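You operate a simulated robot arm through the tools that you are given. There is no shell and no other tool. Be economical: measure what you need, move in short steps, check, and stop when the job is done.

You are at the controls of a simulated robot arm. One attempt, no reset.

TASK
Start the open printer on the job of the yellow card beside its slot.
Fine: card into the slot, switch on, dial to PRINT, green key once; watch till it prints.

Only the result counts: the job must be done as asked and must still hold three seconds after the hand-in. Knocking over, shifting, dropping, spilling or breaking anything else fails it.

THE ROBOT
A 7-joint arm with a two-finger parallel gripper, fixed in place. Base frame: the origin is at the foot of the arm, x ahead of it, y to its left, z up. Lengths are in m, angles in degrees, forces in N, time in s.
With the tool pointing down near the work surface it reaches from about 0.22 to 0.68 m from the base axis. Its first joint turns from -66.0 to 66.0 degrees. Payload 2.4 kg.
The tool frame sits at the grasp point between the pads (the TCP): z along the fingers, y along the line on which they close. The tips reach 0.03 m beyond it. The gripper opens to 0.094 m. The fingers are 0.028 m wide and 0.01 m thick; the gripper's body (0.05 by 0.096 m) begins 0.055 m behind the TCP.
Orientation is told as [roll, pitch, yaw] about the base's x, y, z axes, in that order, counted from this pose: with the fingers straight down and closing along the base's y, the tool's x points along the base's -x, its y along +y and its z along -z.

THE INTERFACE
- The arm moves only by the tool play_rows. Its argument "increments" is a list of rows, each an object of numbers (a shift or turn left out is 0, a gripper value left out holds the last): "x", "y", "z": the shift along the tool's x, y, z in m; "wx", "wy", "wz": the turn, a rotation vector about the tool's x, y, z in degrees; "grip": the gripper command, from -1 (fully open) to 1 (shut), values between in proportion. In form: [{"x": .., "y": .., "z": .., "wx": .., "wy": .., "wz": .., "grip": ..}, ...]. A call has 1 to 10 rows; each row is the pose to reach, as a shift and turn from the pose commanded when the call began, along the tool's axes at that moment. Rows are played at 5 a second. More than 0.05 m and 8.6 degrees between two rows, or a gripper value outside its range, and nothing of the call is played. Where a pose cannot be reached the arm comes as near as it can. A force on the tool above 40 N (or 10 N above the force at the start of the call, whichever is more), or a blocked arm, ends the call early, and 0.2 s more pass. The fingers move at their own pace (about 0.153 m/s each) and stop on an object; they squeeze with about 29 N. The grip force told is the motor's: it shows also when the fingers shut on nothing. Time passes only in rows, and 0.2 s behind the last, so rows that repeat a pose let the fingers close. The reply holds the time, the measured pose of the TCP, the force on the tool along the base axes, the opening and the grip force, in the units named above and with some noise.
- Cameras (640 x 400 px; columns grow to the right, rows downward): "scene" is fixed at [0.0376, 0.4862, 1.4243]; the picture's right is [-0.67, -0.74, 0.00], its down [-0.55, 0.50, -0.67] and it looks along [0.49, -0.45, -0.75] (base axes); focal length 214 px, centre (320, 200). "wrist" rides on the gripper at [-0.037, 0, -0.058] in the tool frame; the picture's right is [0.00, -1.00, 0.00], its down [0.97, 0.00, -0.24] and it looks along [0.24, 0.00, 0.97] (tool axes); focal length 218 px, centre (320, 200).
- get_image(camera): a new picture of that camera. It takes no simulated time.
- point_at(camera, pixels): for up to 12 pixels [column, row] of the newest picture of that camera ("zoom" is the newest enlarged one), the place [x, y, z] in the base frame of the surface seen there, good to about 0.003 m. It takes no simulated time.
- close_up(camera, box): a new picture of the part [left, top, right, bottom] of that camera's present view, enlarged. It takes no simulated time.
- close_job(): hands the job in; it is judged then, once.

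Go step by step. Measure first, check grasps and placings, and put right what went wrong. The budget is 80 turns and 34 pictures, counting those below and the enlarged ones. Unless the task says otherwise, let go and move clear before handing in, and close with one line.

The tools are called as name(argument=value, ...) on one line, values as JSON. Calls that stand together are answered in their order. play_rows: Moves the arm, as the interface text tells. Its arguments: {"type":"object","properties":{"increments":{"type":"array","items":{"type":"object","properties":{"x":{"type":"number"},"y":{"type":"number"},"z":{"type":"number"},"wx":{"type":"number"},"wy":{"type":"number"},"wz":{"type":"number"},"grip":{"type":"number"}}}}},"required":["increments"]} The other tools are called the same way: get_image (camera) takes a picture; point_at (camera, pixels) gives the place of the surface under pixels of a picture; close_up (camera, box) takes an enlarged picture of a part of a camera's view; close_job () hands the job in.

At the start:

```text
t: 0.0
position: [0.3127, 0.1471, 1.3011]
tool_rot: [0.0, 0.1, 0.0]
contact_force: [-0.5, 0.4, -0.4]
gripper_width: 0.0942
grip_force: 0.2
```

scene: 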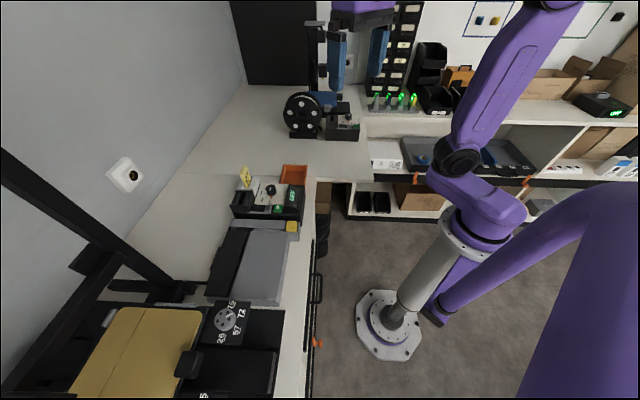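
wrist: 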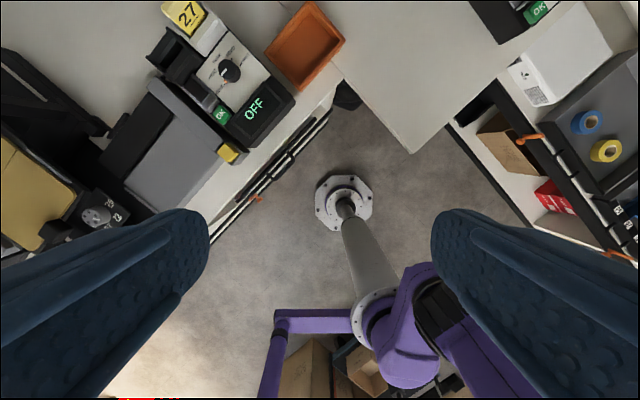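

The printer with OFF display, dial and the yellow "27" card shows around wrist (220,70) and scene (270,200). I'll enlarge both.

close_up(camera="wrist", box=[100, 0, 360, 162])

close_up(camera="scene", box=[200, 150, 328, 230])

```text
2.46 times, centred on (230, 81) of wrist
```

zoom: 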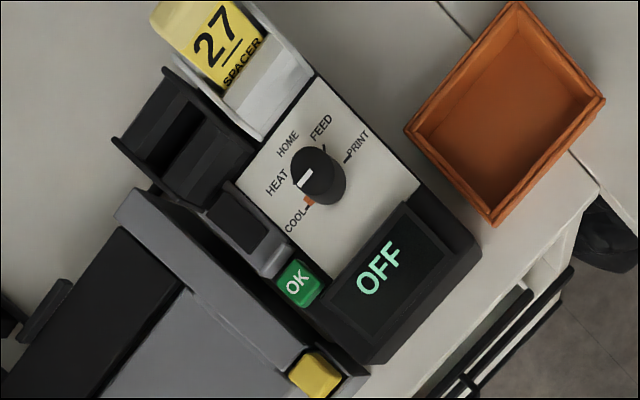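

```text
5.00 times, centred on (264, 190) of scene
```

zoom: 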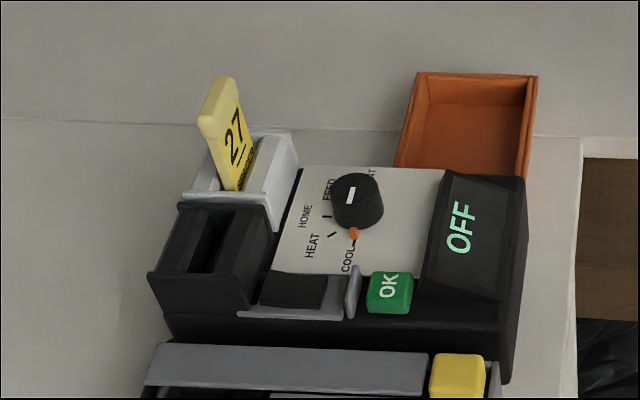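

The zoom shows the card holder (235,140), slot (205,245), dial (357,205) with orange pointer on COOL, switch (295,292)-(352,290) and OK key (388,292). I measure these.

point_at(camera="zoom", pixels=[[217, 100], [235, 90], [240, 185], [208, 245], [200, 215], [195, 275], [352, 195], [353, 235], [390, 285], [295, 290], [352, 285], [265, 170]])

point_at(camera="scene", pixels=[[272, 205], [290, 228], [293, 175], [235, 190], [246, 265], [262, 210], [255, 213]])

```text
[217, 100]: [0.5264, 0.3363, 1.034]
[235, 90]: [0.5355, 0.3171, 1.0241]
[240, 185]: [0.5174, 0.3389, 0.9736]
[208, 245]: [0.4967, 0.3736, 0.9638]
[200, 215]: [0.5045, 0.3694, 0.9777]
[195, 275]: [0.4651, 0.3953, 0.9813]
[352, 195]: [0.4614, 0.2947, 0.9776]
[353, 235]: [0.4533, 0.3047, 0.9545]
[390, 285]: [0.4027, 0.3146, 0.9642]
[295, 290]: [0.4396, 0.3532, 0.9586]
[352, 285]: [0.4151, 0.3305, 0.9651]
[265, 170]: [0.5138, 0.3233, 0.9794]
```

```text
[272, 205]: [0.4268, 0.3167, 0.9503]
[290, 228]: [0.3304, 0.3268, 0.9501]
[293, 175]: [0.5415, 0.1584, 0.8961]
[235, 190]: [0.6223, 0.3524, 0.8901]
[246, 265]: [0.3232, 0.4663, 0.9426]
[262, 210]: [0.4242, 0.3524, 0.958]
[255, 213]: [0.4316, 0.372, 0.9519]
```

I have rough places; the printer is turned about 45° to the base. I move the wrist above it at z 1.20 and turn to align.

play_rows(increments=[{"x": -0.02, "y": 0.02, "z": 0.0125, "wz": 5.6}, {"x": -0.04, "y": 0.04, "z": 0.025, "wz": 11.2}, {"x": -0.06, "y": 0.06, "z": 0.0375, "wz": 16.8}, {"x": -0.08, "y": 0.08, "z": 0.05, "wz": 22.4}, {"x": -0.1, "y": 0.1, "z": 0.0625, "wz": 28}, {"x": -0.12, "y": 0.12, "z": 0.075, "wz": 33.6}, {"x": -0.14, "y": 0.14, "z": 0.0875, "wz": 39.2}, {"x": -0.162, "y": 0.158, "z": 0.1, "wz": 45}, {"x": -0.162, "y": 0.158, "z": 0.1, "wz": 45}])

get_image(camera="wrist")

```text
t: 2.0
position: [0.4761, 0.3066, 1.2007]
tool_rot: [-0.1, 0.0, -45.0]
contact_force: [0.6, -0.1, -0.1]
gripper_width: 0.0942
grip_force: 0.1
```

```text
29 pictures are left
```

wrist: 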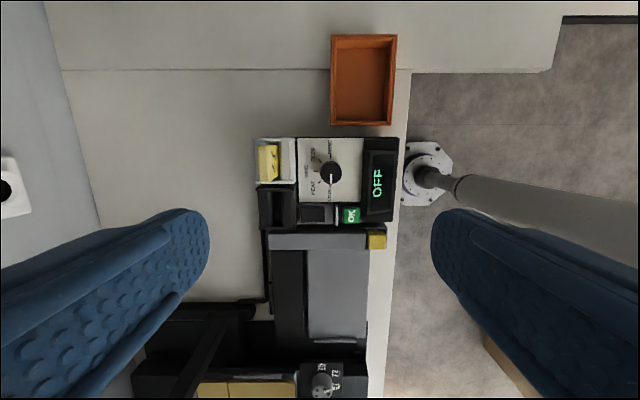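

The view is now square with the printer: slot (278,208), card (268,162), dial (330,172), OK (350,215). Enlarge.

close_up(camera="wrist", box=[240, 130, 416, 240])

```text
3.64 times, centred on (328, 185) of wrist
```

zoom: 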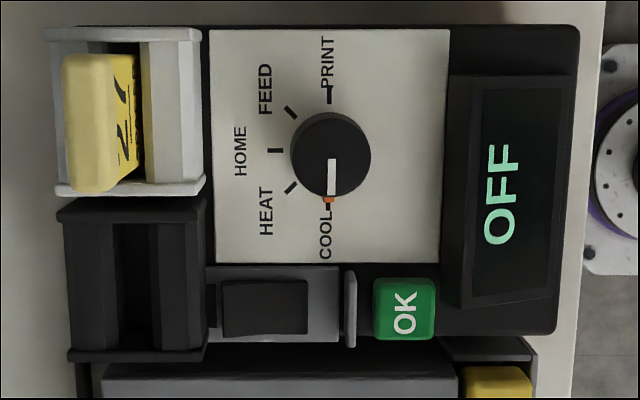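

Dial pointer is at COOL, PRINT is 180° clockwise. I measure heights on the rocker, slot, card, knob and key.

point_at(camera="zoom", pixels=[[228, 308], [245, 308], [265, 308], [285, 308], [302, 308], [325, 308], [350, 308], [213, 305], [265, 285], [265, 330], [405, 310], [230, 60]])

point_at(camera="zoom", pixels=[[70, 120], [105, 120], [85, 65], [85, 180], [135, 280], [135, 235], [135, 340], [90, 280], [190, 280], [135, 205], [135, 355], [175, 120]])

point_at(camera="zoom", pixels=[[330, 145], [300, 155], [365, 155], [330, 120], [330, 190], [328, 200], [330, 240], [330, 80], [425, 150], [230, 150], [420, 50], [510, 250]])

```text
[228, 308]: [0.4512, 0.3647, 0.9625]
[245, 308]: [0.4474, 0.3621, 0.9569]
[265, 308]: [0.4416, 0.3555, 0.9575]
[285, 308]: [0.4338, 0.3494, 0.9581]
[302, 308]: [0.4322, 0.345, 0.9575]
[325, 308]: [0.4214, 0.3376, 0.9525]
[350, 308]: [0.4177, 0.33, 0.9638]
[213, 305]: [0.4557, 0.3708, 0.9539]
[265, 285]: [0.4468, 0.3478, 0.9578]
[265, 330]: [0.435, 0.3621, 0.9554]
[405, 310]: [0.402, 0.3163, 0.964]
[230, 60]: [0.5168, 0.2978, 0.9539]
```

```text
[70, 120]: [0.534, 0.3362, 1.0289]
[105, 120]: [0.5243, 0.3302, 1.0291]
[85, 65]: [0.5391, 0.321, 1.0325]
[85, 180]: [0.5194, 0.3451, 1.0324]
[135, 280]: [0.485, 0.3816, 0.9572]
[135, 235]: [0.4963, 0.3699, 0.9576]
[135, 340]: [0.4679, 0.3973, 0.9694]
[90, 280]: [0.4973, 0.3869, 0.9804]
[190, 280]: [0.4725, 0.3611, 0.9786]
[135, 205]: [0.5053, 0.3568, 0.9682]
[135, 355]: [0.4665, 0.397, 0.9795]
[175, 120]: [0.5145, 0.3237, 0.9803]
```

```text
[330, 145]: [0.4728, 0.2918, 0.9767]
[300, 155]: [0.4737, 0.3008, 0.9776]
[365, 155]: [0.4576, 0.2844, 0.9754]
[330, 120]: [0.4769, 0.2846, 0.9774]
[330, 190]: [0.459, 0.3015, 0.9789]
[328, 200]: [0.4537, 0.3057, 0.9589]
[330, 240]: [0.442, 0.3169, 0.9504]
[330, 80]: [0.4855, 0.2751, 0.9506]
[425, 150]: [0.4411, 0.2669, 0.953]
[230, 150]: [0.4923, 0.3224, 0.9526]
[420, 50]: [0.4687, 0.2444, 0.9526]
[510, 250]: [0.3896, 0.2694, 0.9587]
```

The rocker's form isn't clear at (265,308), so I drop the wrist closer above it for a look.

play_rows(increments=[{"x": 0.02, "z": 0.04}, {"x": 0.04, "z": 0.08}, {"x": 0.058, "y": 0.003, "z": 0.118}, {"x": 0.058, "y": 0.003, "z": 0.118}])

get_image(camera="wrist")

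close_up(camera="scene", box=[224, 180, 304, 230])

```text
t: 3.0
position: [0.437, 0.3488, 1.0829]
tool_rot: [0.0, 0.0, -44.9]
contact_force: [0.4, 0.4, 0.7]
gripper_width: 0.094
grip_force: 0.3
```

```text
27 pictures are left
```

wrist: 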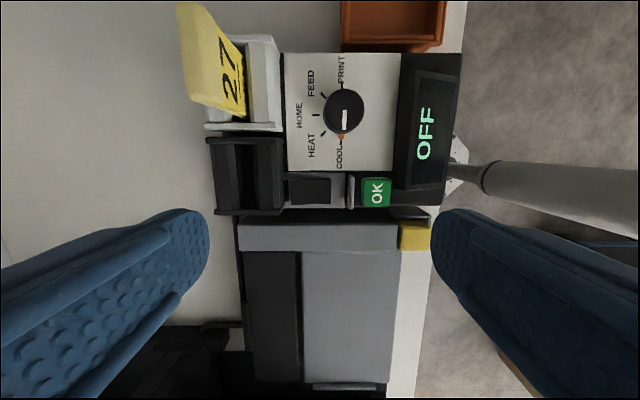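

```text
8.00 times, centred on (264, 205) of scene
```

zoom: 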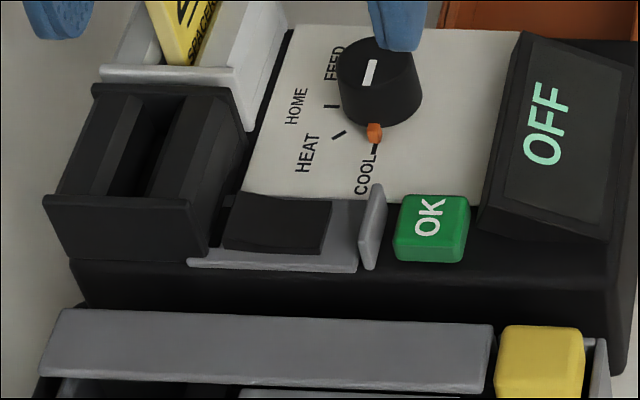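

close_up(camera="wrist", box=[270, 155, 414, 245])

```text
4.44 times, centred on (342, 200) of wrist
```

zoom: 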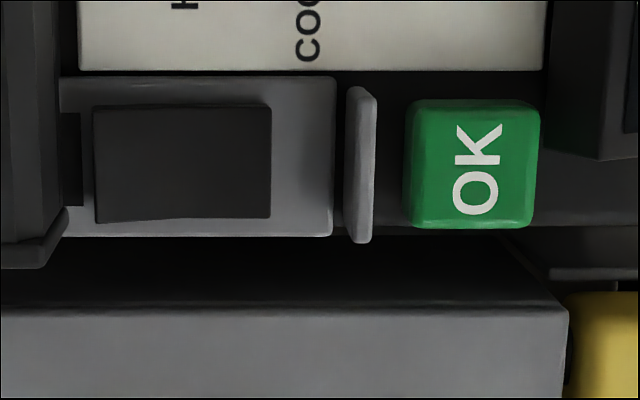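

point_at(camera="zoom", pixels=[[100, 130], [100, 190], [120, 160], [140, 160], [160, 160], [180, 160], [200, 160], [220, 160], [240, 160], [262, 130], [262, 190], [300, 160]])

point_at(camera="zoom", pixels=[[100, 110], [180, 112], [260, 112], [100, 212], [180, 210], [260, 208], [70, 160], [75, 220], [320, 160], [470, 165], [425, 165], [520, 165]])

```text
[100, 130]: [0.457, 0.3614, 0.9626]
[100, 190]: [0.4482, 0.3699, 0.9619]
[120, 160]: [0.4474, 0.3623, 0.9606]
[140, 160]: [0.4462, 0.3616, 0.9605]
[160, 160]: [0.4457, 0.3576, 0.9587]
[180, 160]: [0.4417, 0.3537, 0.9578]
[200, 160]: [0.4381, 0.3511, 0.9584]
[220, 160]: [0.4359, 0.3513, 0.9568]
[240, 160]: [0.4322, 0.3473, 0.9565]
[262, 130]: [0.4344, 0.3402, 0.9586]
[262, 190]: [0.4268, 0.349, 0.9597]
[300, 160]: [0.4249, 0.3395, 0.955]
```

```text
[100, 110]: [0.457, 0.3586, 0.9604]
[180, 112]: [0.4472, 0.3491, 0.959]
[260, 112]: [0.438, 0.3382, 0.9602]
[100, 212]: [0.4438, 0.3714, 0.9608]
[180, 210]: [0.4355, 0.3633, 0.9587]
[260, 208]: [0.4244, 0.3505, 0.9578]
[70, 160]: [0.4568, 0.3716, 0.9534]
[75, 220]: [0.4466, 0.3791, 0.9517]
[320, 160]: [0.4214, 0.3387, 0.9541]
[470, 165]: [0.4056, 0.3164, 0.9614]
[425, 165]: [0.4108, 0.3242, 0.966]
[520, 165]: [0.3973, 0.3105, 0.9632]
```

The rocker's slot-side end (zoom 100,160) is the raised one, so that's where to press. Now measure the card and slot finely.

close_up(camera="wrist", box=[160, 0, 320, 100])

point_at(camera="zoom", pixels=[[80, 60], [130, 200], [180, 400], [90, 20], [150, 330], [240, 200], [300, 300], [330, 420], [200, 100], [320, 350], [230, 320], [100, 350]])

close_up(camera="wrist", box=[180, 110, 324, 200])

```text
4.00 times, centred on (240, 50) of wrist
```

zoom: 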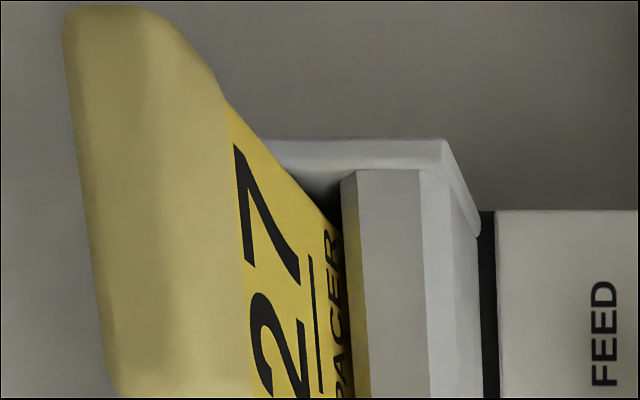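

```text
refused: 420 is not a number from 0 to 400
```

```text
4.44 times, centred on (252, 155) of wrist
```

zoom: 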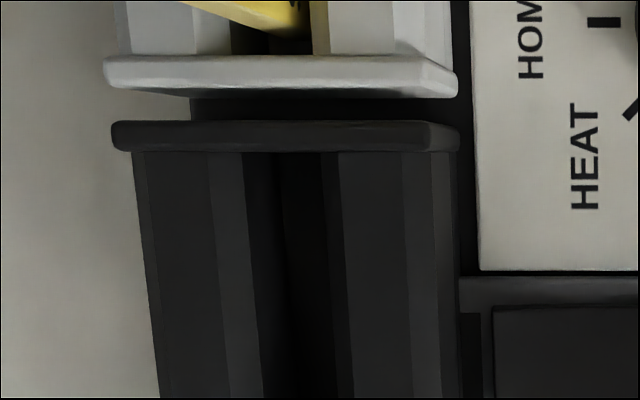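

point_at(camera="zoom", pixels=[[170, 300], [228, 300], [242, 240], [262, 300], [300, 300], [320, 240], [342, 240], [380, 300], [425, 300], [448, 300], [280, 135], [280, 78]])

point_at(camera="wrist", pixels=[[185, 40], [195, 60], [215, 90], [230, 60], [238, 80], [260, 60], [275, 60], [245, 125], [250, 37], [250, 213], [250, 135], [205, 15]])

```text
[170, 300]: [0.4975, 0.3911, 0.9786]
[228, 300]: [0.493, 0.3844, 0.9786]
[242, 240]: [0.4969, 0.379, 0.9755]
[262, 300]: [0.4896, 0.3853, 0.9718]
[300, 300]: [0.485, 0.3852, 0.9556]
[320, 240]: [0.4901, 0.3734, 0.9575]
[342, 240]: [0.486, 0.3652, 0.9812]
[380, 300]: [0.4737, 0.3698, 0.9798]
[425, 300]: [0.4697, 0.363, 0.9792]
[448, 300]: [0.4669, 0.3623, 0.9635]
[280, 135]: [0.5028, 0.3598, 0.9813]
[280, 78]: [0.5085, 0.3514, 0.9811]
```

```text
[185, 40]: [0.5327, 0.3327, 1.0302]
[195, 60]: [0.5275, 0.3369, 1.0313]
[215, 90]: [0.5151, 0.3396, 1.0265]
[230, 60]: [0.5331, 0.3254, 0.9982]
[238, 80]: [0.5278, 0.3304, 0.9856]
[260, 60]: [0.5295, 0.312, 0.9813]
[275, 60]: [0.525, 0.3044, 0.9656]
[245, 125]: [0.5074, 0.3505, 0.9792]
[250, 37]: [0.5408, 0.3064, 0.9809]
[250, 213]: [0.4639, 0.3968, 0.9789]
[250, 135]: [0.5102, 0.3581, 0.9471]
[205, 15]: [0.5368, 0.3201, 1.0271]
```

Card centre is about (s=.6105, r=-.1387) in printer axes, upright, top z≈1.032; the slot is the same shape, ≈0.064 further along tool +x. I move above the card, fingers closing across its thickness.

play_rows(increments=[{"z": -0.03}, {"x": -0.025, "y": 0.018, "z": -0.03}, {"x": -0.05, "y": 0.036, "z": -0.03}, {"x": -0.0763, "y": 0.0549, "z": -0.03}, {"x": -0.0763, "y": 0.0549, "z": -0.03}])

get_image(camera="wrist")

```text
t: 4.2
position: [0.5297, 0.3335, 1.113]
tool_rot: [0.0, 0.0, -45.0]
contact_force: [-0.2, 0.0, -0.1]
gripper_width: 0.0942
grip_force: 0.1
```

```text
22 pictures are left
```

wrist: 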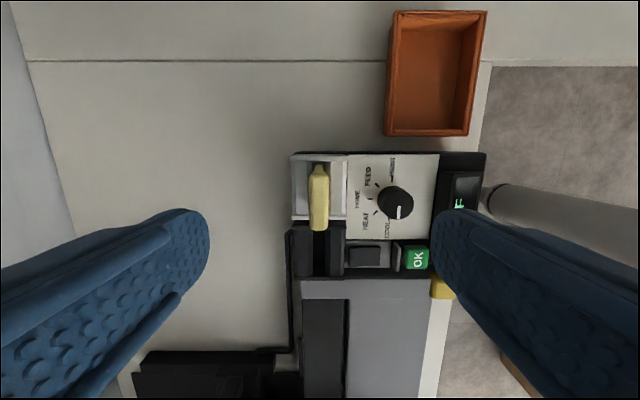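

The card sits at column 319, centred between the fingers. One zoom for card and slot alignment.

close_up(camera="wrist", box=[240, 145, 400, 245])

point_at(camera="zoom", pixels=[[315, 90], [315, 200], [315, 320], [285, 200], [342, 200], [230, 150], [400, 150], [300, 42], [260, 300], [320, 375], [250, 375], [390, 375]])

```text
4.00 times, centred on (320, 195) of wrist
```

zoom: 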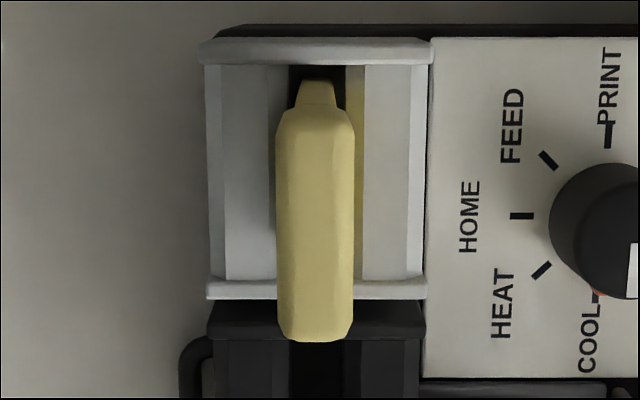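

```text
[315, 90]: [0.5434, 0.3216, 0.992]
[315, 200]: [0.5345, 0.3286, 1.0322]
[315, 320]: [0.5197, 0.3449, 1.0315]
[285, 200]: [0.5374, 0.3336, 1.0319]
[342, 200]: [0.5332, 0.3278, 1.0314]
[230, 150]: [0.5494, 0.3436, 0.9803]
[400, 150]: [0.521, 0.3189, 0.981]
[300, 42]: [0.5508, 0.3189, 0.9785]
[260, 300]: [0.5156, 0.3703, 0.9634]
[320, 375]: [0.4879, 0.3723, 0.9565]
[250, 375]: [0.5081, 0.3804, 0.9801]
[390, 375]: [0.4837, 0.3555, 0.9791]
```

Aligned well. Descend to TCP z 1.022 and close.

play_rows(increments=[{"z": 0.03}, {"z": 0.06}, {"z": 0.08}, {"z": 0.09}, {"z": 0.09, "grip": 1}, {"z": 0.09}, {"z": 0.09}, {"z": 0.09}, {"z": 0.09}])

```text
t: 6.2
position: [0.5294, 0.3341, 1.0204]
tool_rot: [0.1, 0.1, -45.0]
contact_force: [-0.7, -0.3, 0.6]
gripper_width: 0.0162
grip_force: 28.8
```

Gripped at 0.0162. Lift straight up 0.07.

play_rows(increments=[{"z": -0.015}, {"z": -0.03}, {"z": -0.05}, {"z": -0.07}, {"z": -0.07}])

get_image(camera="wrist")

close_up(camera="scene", box=[208, 130, 320, 200])

```text
t: 7.4
position: [0.5306, 0.3337, 1.0919]
tool_rot: [0.0, 0.0, -45.0]
contact_force: [-0.3, 0.6, -0.6]
gripper_width: 0.016
grip_force: 28.8
```

```text
20 pictures are left
```

wrist: 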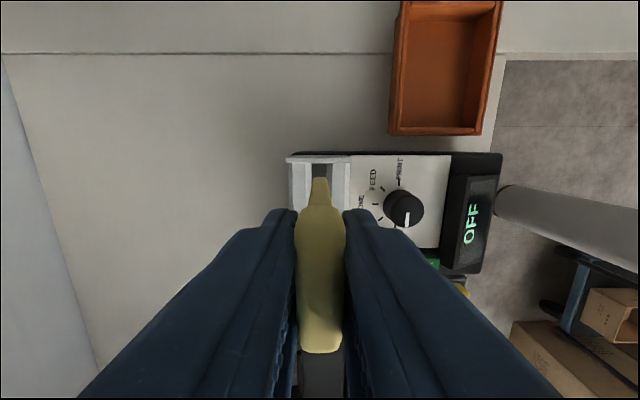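

```text
5.71 times, centred on (264, 165) of scene
```

zoom: 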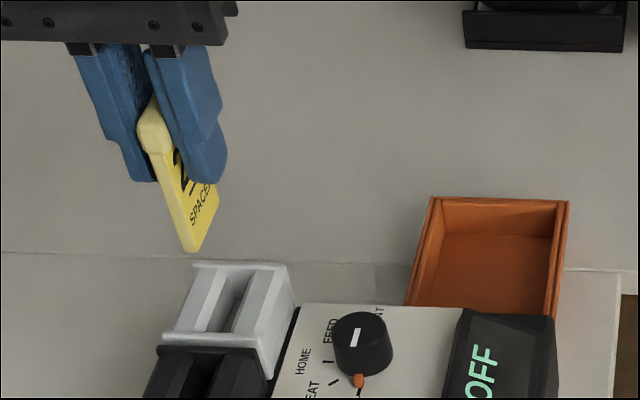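

Card lifted upright and clear of the holder. Check its bottom height and the now-visible holder floor.

point_at(camera="zoom", pixels=[[190, 243], [205, 235], [210, 190], [235, 300], [215, 320], [212, 340], [240, 275], [180, 385], [220, 385], [155, 130]])

```text
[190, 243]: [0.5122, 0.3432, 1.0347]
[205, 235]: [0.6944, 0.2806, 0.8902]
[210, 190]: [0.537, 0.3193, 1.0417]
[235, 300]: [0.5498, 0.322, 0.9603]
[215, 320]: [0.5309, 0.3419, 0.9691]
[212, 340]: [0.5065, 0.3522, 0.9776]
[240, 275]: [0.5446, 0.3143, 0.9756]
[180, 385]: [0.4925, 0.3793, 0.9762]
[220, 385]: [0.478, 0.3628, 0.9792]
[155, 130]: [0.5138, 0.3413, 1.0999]
```

Card bottom is about 0.07 below its top and ≈1.033 now. Shift +0.0635 along tool x to above the slot, and look.

play_rows(increments=[{"x": 0.02}, {"x": 0.04}, {"x": 0.0635}, {"x": 0.0635, "z": 0.02}, {"x": 0.0635, "z": 0.035}, {"x": 0.0635, "z": 0.035}])

close_up(camera="scene", box=[216, 155, 296, 205])

close_up(camera="wrist", box=[240, 120, 400, 220])

```text
t: 8.8
position: [0.484, 0.3784, 1.0566]
tool_rot: [-0.1, 0.0, -45.0]
contact_force: [-1.1, -0.1, -0.8]
gripper_width: 0.0162
grip_force: 28.8
```

```text
8.00 times, centred on (256, 180) of scene
```

zoom: 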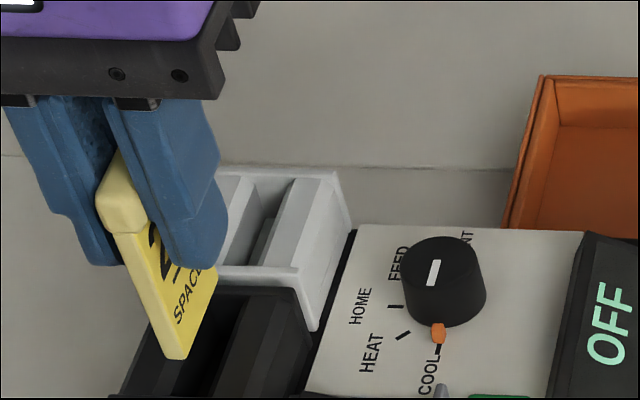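

```text
4.00 times, centred on (320, 170) of wrist
```

zoom: 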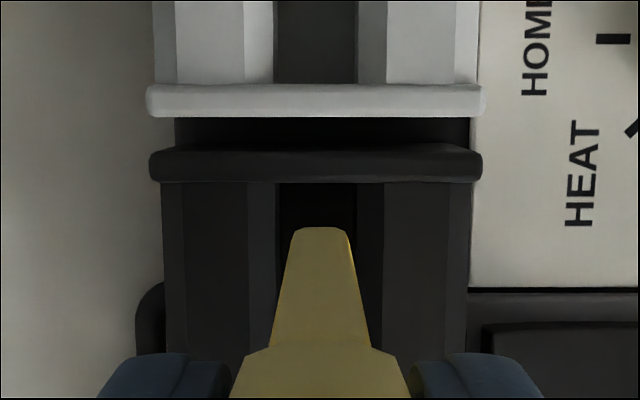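

Card edge (320,240) is centred in the slot opening (275–360). Lower slowly.

play_rows(increments=[{"z": 0.01}, {"z": 0.018}, {"z": 0.024}, {"z": 0.03}, {"z": 0.033}, {"z": 0.035}, {"z": 0.035}])

```text
t: 10.4
position: [0.4845, 0.3788, 1.0223]
tool_rot: [0.0, 0.0, -45.0]
contact_force: [0.3, 0.6, 0.1]
gripper_width: 0.016
grip_force: 28.8
```

No contact force. Go down in mm steps until it seats.

play_rows(increments=[{"z": 0.001}, {"z": 0.002}, {"z": 0.003}, {"z": 0.004}, {"z": 0.005}, {"z": 0.005}])

close_up(camera="scene", box=[216, 165, 312, 225])

```text
t: 11.8
position: [0.4843, 0.3784, 1.019]
tool_rot: [0.4, -0.1, -45.0]
contact_force: [-1.4, -1.6, 25.7]
gripper_width: 0.0163
grip_force: 28.8
```

```text
6.67 times, centred on (264, 195) of scene
```

zoom: 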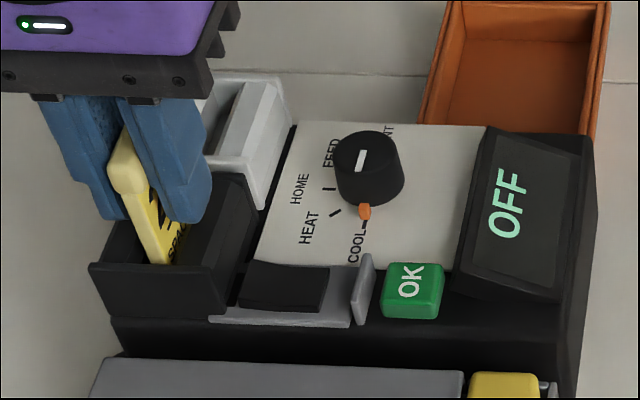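

Contact 25.7 N at z 1.019, the same depth as in the holder, so it's seated. Ease off, open and rise.

play_rows(increments=[{"z": -0.003}, {"z": -0.003, "grip": 0.0}, {"z": -0.003}, {"z": -0.003}, {"z": -0.02}, {"z": -0.05}, {"z": -0.08}, {"z": -0.08}])

get_image(camera="wrist")

```text
t: 13.6
position: [0.4846, 0.3787, 1.0967]
tool_rot: [0.0, 0.0, -45.0]
contact_force: [-0.1, -0.6, 0.4]
gripper_width: 0.047
grip_force: 0.1
```

```text
15 pictures are left
```

wrist: 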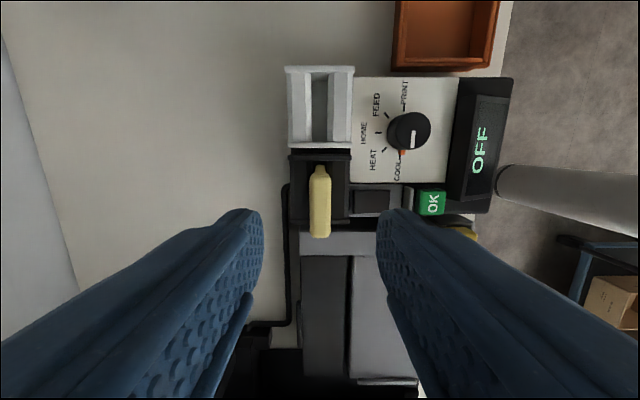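

Card is seated in the slot (320,200). Next the switch: shut the fingers, move over the rocker's raised slot-side end and come down to just above it.

play_rows(increments=[{"grip": 1}, {"x": 0.007, "y": -0.02}, {"x": 0.0134, "y": -0.0404}, {"x": 0.0134, "y": -0.0404}, {"x": 0.0134, "y": -0.0404, "z": 0.04}, {"x": 0.0134, "y": -0.0404, "z": 0.075}, {"x": 0.0134, "y": -0.0404, "z": 0.092}, {"x": 0.0134, "y": -0.0404, "z": 0.092}])

close_up(camera="scene", box=[216, 165, 312, 225])

```text
t: 15.4
position: [0.4463, 0.3602, 1.0056]
tool_rot: [0.1, 0.0, -45.0]
contact_force: [0.5, -0.8, 0.2]
gripper_width: 0.0001
grip_force: 28.9
```

```text
6.67 times, centred on (264, 195) of scene
```

zoom: 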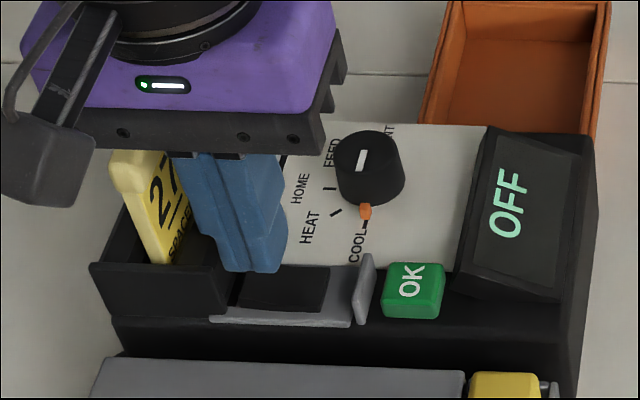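

Fingers (255,265) hover over the slot-side half of the rocker, clear of the card. Press in small steps, then rise.

play_rows(increments=[{"z": 0.008}, {"z": 0.012}, {"z": 0.014}, {"z": 0.016}, {"z": 0.018}, {"z": 0.019}, {"z": 0.02}])

close_up(camera="scene", box=[216, 165, 312, 225])

```text
t: 16.8
position: [0.4464, 0.3585, 0.9904]
tool_rot: [0.4, 0.0, -44.9]
contact_force: [-3.0, -2.6, 8.0]
gripper_width: 0.0
grip_force: 29.4
stopped in row 6: the force on the tool passed its limit (the readings are from after the stop); the commanded pose is now the measured one
```

```text
6.67 times, centred on (264, 195) of scene
```

zoom: 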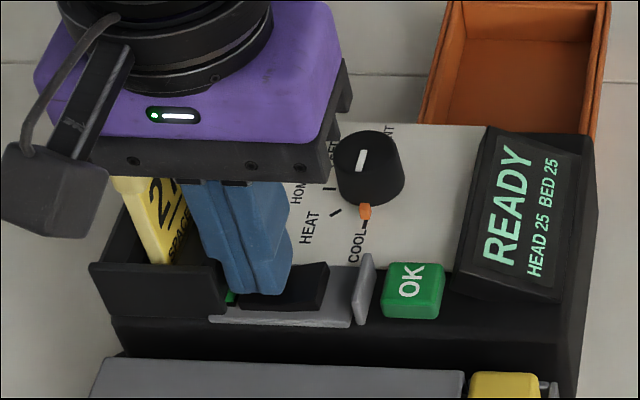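

The display now reads READY, so the switch is on. Rise, move above the knob, turn to yaw 0 and half open.

play_rows(increments=[{"z": -0.03}, {"z": -0.07}, {"x": -0.02, "y": -0.01, "z": -0.09, "wz": -8}, {"x": -0.04, "y": -0.02, "z": -0.09, "wz": -16, "grip": 0}, {"x": -0.0617, "y": -0.0321, "z": -0.09, "wz": -24}, {"x": -0.0617, "y": -0.0321, "z": -0.09, "wz": -32}, {"x": -0.0617, "y": -0.0321, "z": -0.09, "wz": -40}, {"x": -0.0617, "y": -0.0321, "z": -0.09, "wz": -45}, {"x": -0.0617, "y": -0.0321, "z": -0.09, "wz": -45}])

get_image(camera="wrist")

```text
t: 18.8
position: [0.4678, 0.293, 1.0792]
tool_rot: [0.2, -0.3, 0.0]
contact_force: [0.5, -0.8, 0.4]
gripper_width: 0.047
grip_force: 0.1
```

```text
12 pictures are left
```

wrist: 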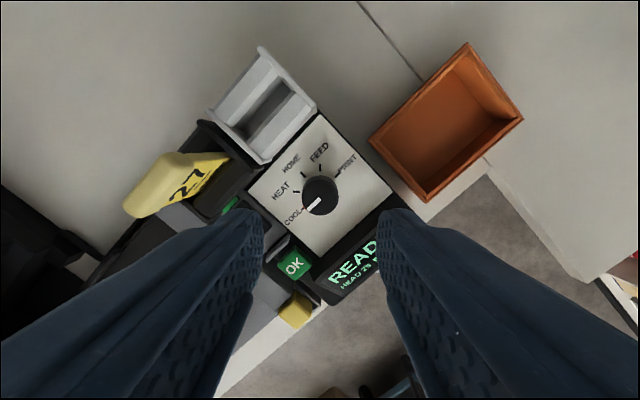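

Knob is centred at column 320. Descend to TCP z 0.992 and grip.

play_rows(increments=[{"z": 0.035}, {"z": 0.065}, {"z": 0.08}, {"z": 0.087}, {"z": 0.087}, {"z": 0.087, "grip": 1}, {"z": 0.087}, {"z": 0.087}, {"z": 0.087}])

```text
t: 20.8
position: [0.468, 0.2932, 0.9936]
tool_rot: [0.2, -0.3, 0.0]
contact_force: [0.5, 4.7, -7.0]
gripper_width: 0.0289
grip_force: 44.6
```

Gripped at 0.0289 (knob diameter). Turn 45° clockwise slowly and check.

play_rows(increments=[{"wz": 5}, {"wz": 10}, {"wz": 15}, {"wz": 20}, {"wz": 25}, {"wz": 30}, {"wz": 35}, {"wz": 40}, {"wz": 45}, {"wz": 45}])

close_up(camera="scene", box=[216, 165, 312, 225])

```text
t: 23.0
position: [0.468, 0.2936, 0.992]
tool_rot: [0.3, 0.0, -45.1]
contact_force: [-6.3, -6.0, 6.2]
gripper_width: 0.0289
grip_force: 45.3
```

```text
6.67 times, centred on (264, 195) of scene
```

zoom: 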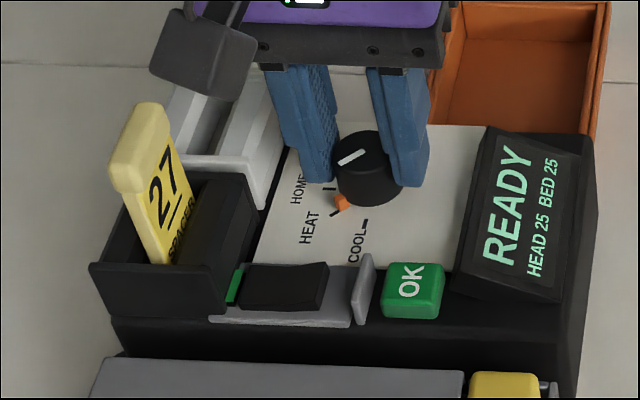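

The orange pointer (342,203) is now at HEAT; the knob turns with the hand. Turn another 45° to HOME, and 45° more to FEED if the wrist allows.

play_rows(increments=[{"wz": 8}, {"wz": 16}, {"wz": 24}, {"wz": 32}, {"wz": 40}, {"wz": 48}, {"wz": 56}, {"wz": 64}, {"wz": 72}, {"wz": 72}])

```text
t: 25.2
position: [0.4672, 0.2924, 0.9935]
tool_rot: [-0.1, 0.1, -117.3]
contact_force: [-16.5, -14.2, 6.8]
gripper_width: 0.0288
grip_force: 45.1
```

Pointer has gone 117° with side force building. Open to relax, rise, turn back to yaw 0 and look before regripping.

play_rows(increments=[{"grip": 0}, {}, {"z": -0.03}, {"z": -0.06}, {"z": -0.06}])

play_rows(increments=[{"wz": -8.5}, {"wz": -17}, {"wz": -25.5}, {"wz": -34}, {"wz": -42.5}, {"wz": -51}, {"wz": -59.5}, {"wz": -68}, {"wz": -76}, {"wz": -84}])

play_rows(increments=[{"wz": -8.3}, {"wz": -16.6}, {"wz": -25}, {"wz": -33}, {"wz": -33}])

get_image(camera="wrist")

```text
t: 26.4
position: [0.468, 0.2942, 1.0538]
tool_rot: [0.2, 0.3, -117.0]
contact_force: [-0.2, -0.4, 0.3]
gripper_width: 0.0469
grip_force: 0.2
```

```text
t: 28.6
position: [0.4684, 0.2929, 1.0532]
tool_rot: [0.3, -0.1, -32.8]
contact_force: [0.0, 0.6, 0.5]
gripper_width: 0.0468
grip_force: 0.0
```

```text
t: 29.8
position: [0.4679, 0.2931, 1.0532]
tool_rot: [0.2, -0.4, 0.1]
contact_force: [-0.3, 0.1, 0.5]
gripper_width: 0.047
grip_force: 0.0
```

```text
10 pictures are left
```

wrist: 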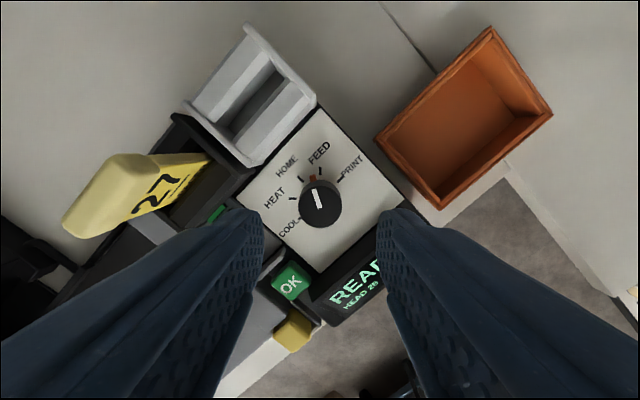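

The pointer is ~18° short of FEED as computed, 63° from PRINT. Descend, grip and turn 63°.

play_rows(increments=[{"z": 0.03}, {"z": 0.05}, {"z": 0.06}, {"z": 0.06}, {"z": 0.06, "grip": 1}, {"z": 0.06}, {"z": 0.06}, {"z": 0.06}])

play_rows(increments=[{"wz": 7}, {"wz": 14}, {"wz": 21}, {"wz": 28}, {"wz": 35}, {"wz": 42}, {"wz": 49}, {"wz": 56}, {"wz": 63}, {"wz": 63}])

close_up(camera="scene", box=[216, 165, 312, 225])

```text
t: 31.6
position: [0.4676, 0.2934, 0.9918]
tool_rot: [0.3, -0.3, 0.0]
contact_force: [1.6, 6.8, -7.4]
gripper_width: 0.0291
grip_force: 44.8
```

```text
t: 33.8
position: [0.4674, 0.2924, 0.9922]
tool_rot: [0.2, 0.0, -63.0]
contact_force: [-3.8, -6.0, -6.4]
gripper_width: 0.029
grip_force: 44.6
```

```text
6.67 times, centred on (264, 195) of scene
```

zoom: 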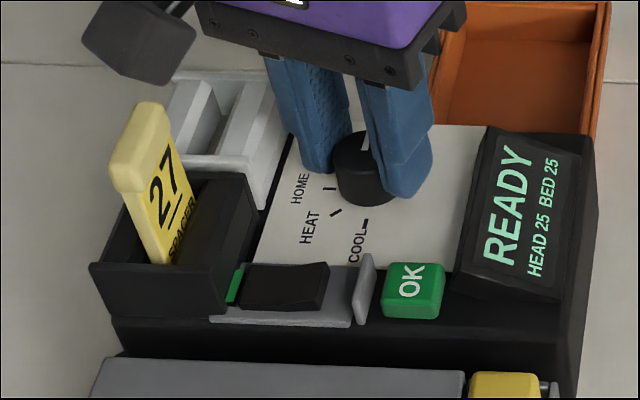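

The turn completed. Release, rise and look squarely at the dial.

play_rows(increments=[{"grip": 0}, {}, {"z": -0.03}, {"z": -0.07}, {"z": -0.09, "wz": -6}, {"z": -0.09, "wz": -12}, {"z": -0.09, "wz": -18}, {"z": -0.09, "wz": -18}])

close_up(camera="wrist", box=[240, 130, 400, 230])

```text
t: 35.6
position: [0.4684, 0.2929, 1.0827]
tool_rot: [0.4, -0.1, -44.8]
contact_force: [-0.2, 0.2, -0.3]
gripper_width: 0.0469
grip_force: 0.1
```

```text
4.00 times, centred on (320, 180) of wrist
```

zoom: 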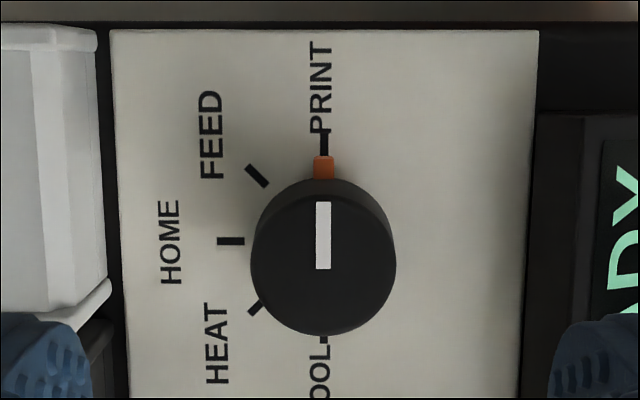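

The dial is exactly on PRINT. Now the green key: shut fingers, move above it, stop just above.

play_rows(increments=[{"grip": 1}, {"x": 0.02, "y": -0.01}, {"x": 0.04, "y": -0.02}, {"x": 0.06, "y": -0.0283}, {"x": 0.06, "y": -0.0283}, {"x": 0.06, "y": -0.0283, "z": 0.04}, {"x": 0.06, "y": -0.0283, "z": 0.07}, {"x": 0.06, "y": -0.0283, "z": 0.08}, {"x": 0.06, "y": -0.0283, "z": 0.08}])

close_up(camera="scene", box=[232, 175, 312, 225])

```text
t: 37.6
position: [0.4053, 0.3164, 1.0022]
tool_rot: [0.3, -0.1, -45.0]
contact_force: [-1.0, -0.2, 0.7]
gripper_width: 0.0
grip_force: 29.0
```

```text
8.00 times, centred on (272, 200) of scene
```

zoom: 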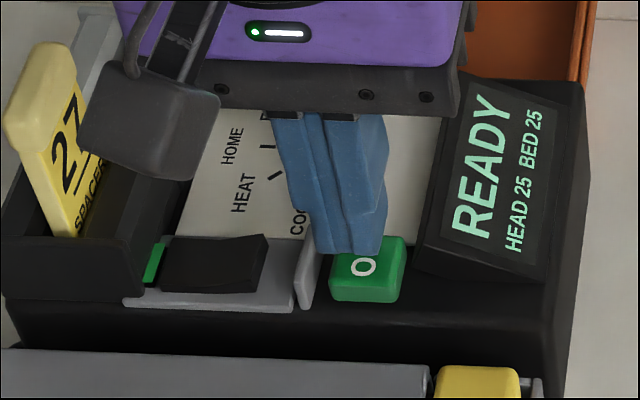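

Fingers hover over the key, clear of fin and display. Press gently once and stop on contact.

play_rows(increments=[{"y": -0.001, "z": 0.005}, {"y": -0.001, "z": 0.008}, {"y": -0.001, "z": 0.01}, {"y": -0.001, "z": 0.0115}, {"y": -0.001, "z": 0.013}])

close_up(camera="scene", box=[232, 175, 312, 225])

```text
t: 38.8
position: [0.4057, 0.3161, 0.9906]
tool_rot: [0.4, 0.0, -45.1]
contact_force: [0.2, 2.0, 1.8]
gripper_width: 0.0
grip_force: 29.2
```

```text
8.00 times, centred on (272, 200) of scene
```

zoom: 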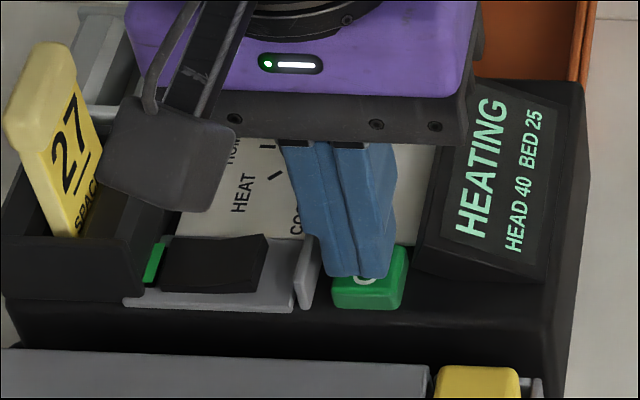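

The press registered: HEATING, head 40. Lift straight off without pressing again, move up and wait.

play_rows(increments=[{"z": -0.01}, {"z": -0.04}, {"z": -0.08}, {"z": -0.12}, {"z": -0.15}, {"z": -0.15}, {"z": -0.15}, {"z": -0.15}, {"z": -0.15}, {"z": -0.15}])

play_rows(increments=[{}, {}, {}, {}, {}, {}, {}, {}, {}, {}])

play_rows(increments=[{}, {}, {}, {}, {}, {}, {}, {}, {}, {}])

get_image(camera="wrist")

```text
t: 41.0
position: [0.4059, 0.3152, 1.1397]
tool_rot: [0.3, -0.1, -45.0]
contact_force: [-0.4, 0.5, -0.2]
gripper_width: 0.0002
grip_force: 29.0
```

```text
t: 43.2
position: [0.4053, 0.3146, 1.1401]
tool_rot: [0.3, -0.1, -45.0]
contact_force: [0.4, -0.9, 0.0]
gripper_width: 0.0002
grip_force: 29.1
```

```text
t: 45.4
position: [0.4053, 0.314, 1.1401]
tool_rot: [0.4, 0.0, -45.0]
contact_force: [1.0, -0.7, -0.9]
gripper_width: 0.0
grip_force: 29.2
```

```text
5 pictures are left
```

wrist: 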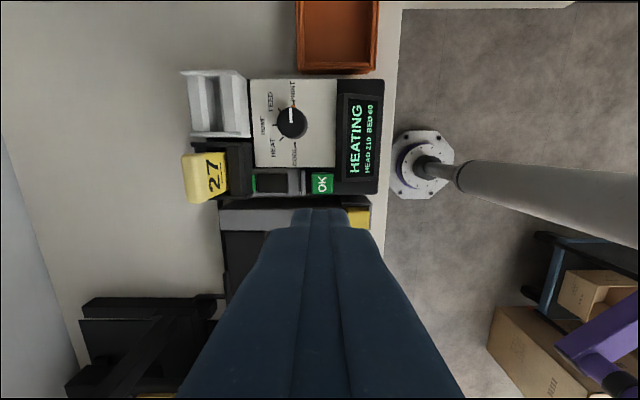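

Still HEATING (head 210, bed 60). Move the arm further clear and wait.

play_rows(increments=[{"z": -0.04, "y": -0.02}, {"z": -0.08, "y": -0.04}, {"z": -0.12, "y": -0.06}, {"z": -0.12, "y": -0.08}, {"z": -0.12, "y": -0.08}, {"z": -0.12, "y": -0.08}, {"z": -0.12, "y": -0.08}, {"z": -0.12, "y": -0.08}, {"z": -0.12, "y": -0.08}, {"z": -0.12, "y": -0.08}])

play_rows(increments=[{}, {}, {}, {}, {}, {}, {}, {}, {}, {}])

play_rows(increments=[{}, {}, {}, {}, {}, {}, {}, {}, {}, {}])

play_rows(increments=[{}, {}, {}, {}, {}, {}, {}, {}, {}, {}])

close_up(camera="scene", box=[0, 150, 320, 350])

```text
t: 47.6
position: [0.3477, 0.2577, 1.2589]
tool_rot: [0.4, -0.1, -45.0]
contact_force: [-0.1, 0.3, -0.6]
gripper_width: 0.0
grip_force: 29.3
```

```text
t: 49.8
position: [0.3473, 0.2596, 1.2586]
tool_rot: [0.4, 0.0, -45.0]
contact_force: [-0.3, -0.8, 0.4]
gripper_width: 0.0
grip_force: 29.0
```

```text
t: 52.0
position: [0.3483, 0.2579, 1.2589]
tool_rot: [0.3, 0.0, -45.0]
contact_force: [0.7, -0.5, 0.8]
gripper_width: 0.0
grip_force: 28.8
```

```text
t: 54.2
position: [0.3488, 0.2578, 1.2585]
tool_rot: [0.4, 0.0, -45.0]
contact_force: [-0.3, 1.2, 0.7]
gripper_width: 0.0
grip_force: 28.9
```

```text
2.00 times, centred on (160, 250) of scene
```

zoom: 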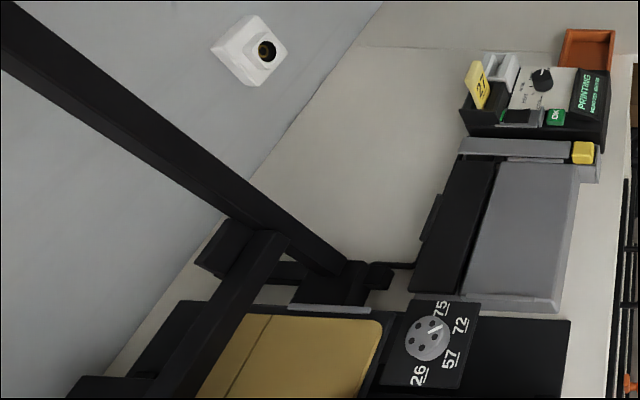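

Display says PRINTING; read its second line.

close_up(camera="scene", box=[264, 178, 312, 208])

```text
13.33 times, centred on (288, 193) of scene
```

zoom: 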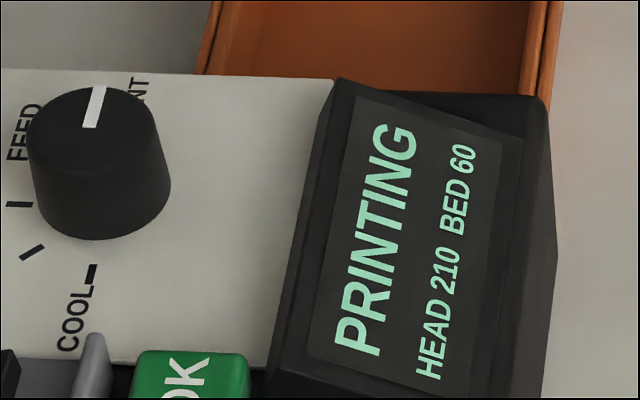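

PRINTING at head 210, bed 60. Wait a few seconds more to be sure it keeps on.

play_rows(increments=[{}, {}, {}, {}, {}, {}, {}, {}, {}, {}])

play_rows(increments=[{}, {}, {}, {}, {}, {}, {}, {}, {}, {}])

get_image(camera="scene")

close_up(camera="scene", box=[216, 165, 312, 225])

```text
t: 56.4
position: [0.3479, 0.2585, 1.2594]
tool_rot: [0.4, 0.0, -45.0]
contact_force: [1.0, 0.0, 0.0]
gripper_width: 0.0002
grip_force: 28.8
```

```text
t: 58.6
position: [0.3474, 0.2576, 1.2592]
tool_rot: [0.5, 0.0, -45.0]
contact_force: [0.7, 0.1, -0.2]
gripper_width: 0.0001
grip_force: 29.3
```

```text
2 pictures are left
```

scene: 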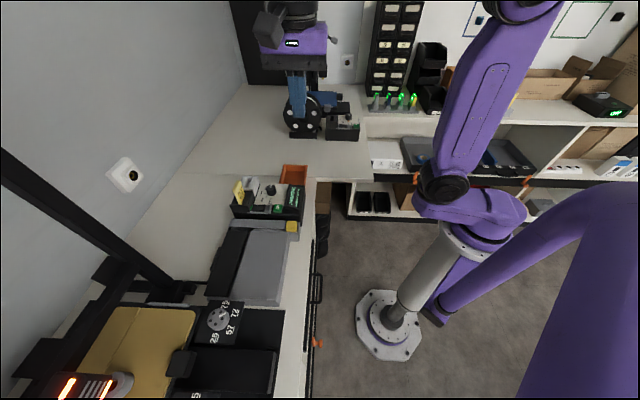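

```text
6.67 times, centred on (264, 195) of scene
```

zoom: 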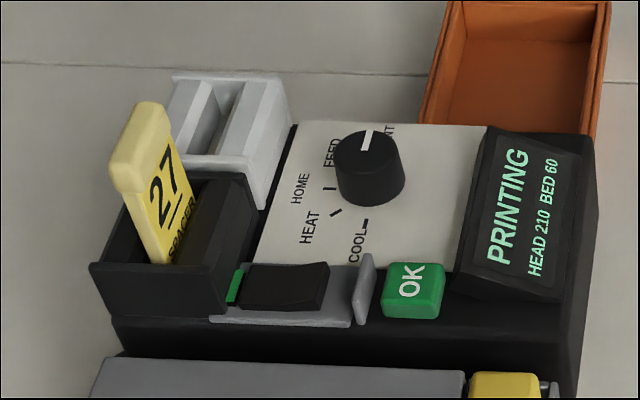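

The print head (80,385) is moving over the bed and the display holds PRINTING; the arm is clear. Handing in.

close_job()

```text
The job is handed in.
```

The printer is running job 27: the card is in the slot, the switch is on, the dial is on PRINT and the green key was pressed once. I watched it heat up and start; the display still read PRINTING when I handed the job in, with the arm clear.
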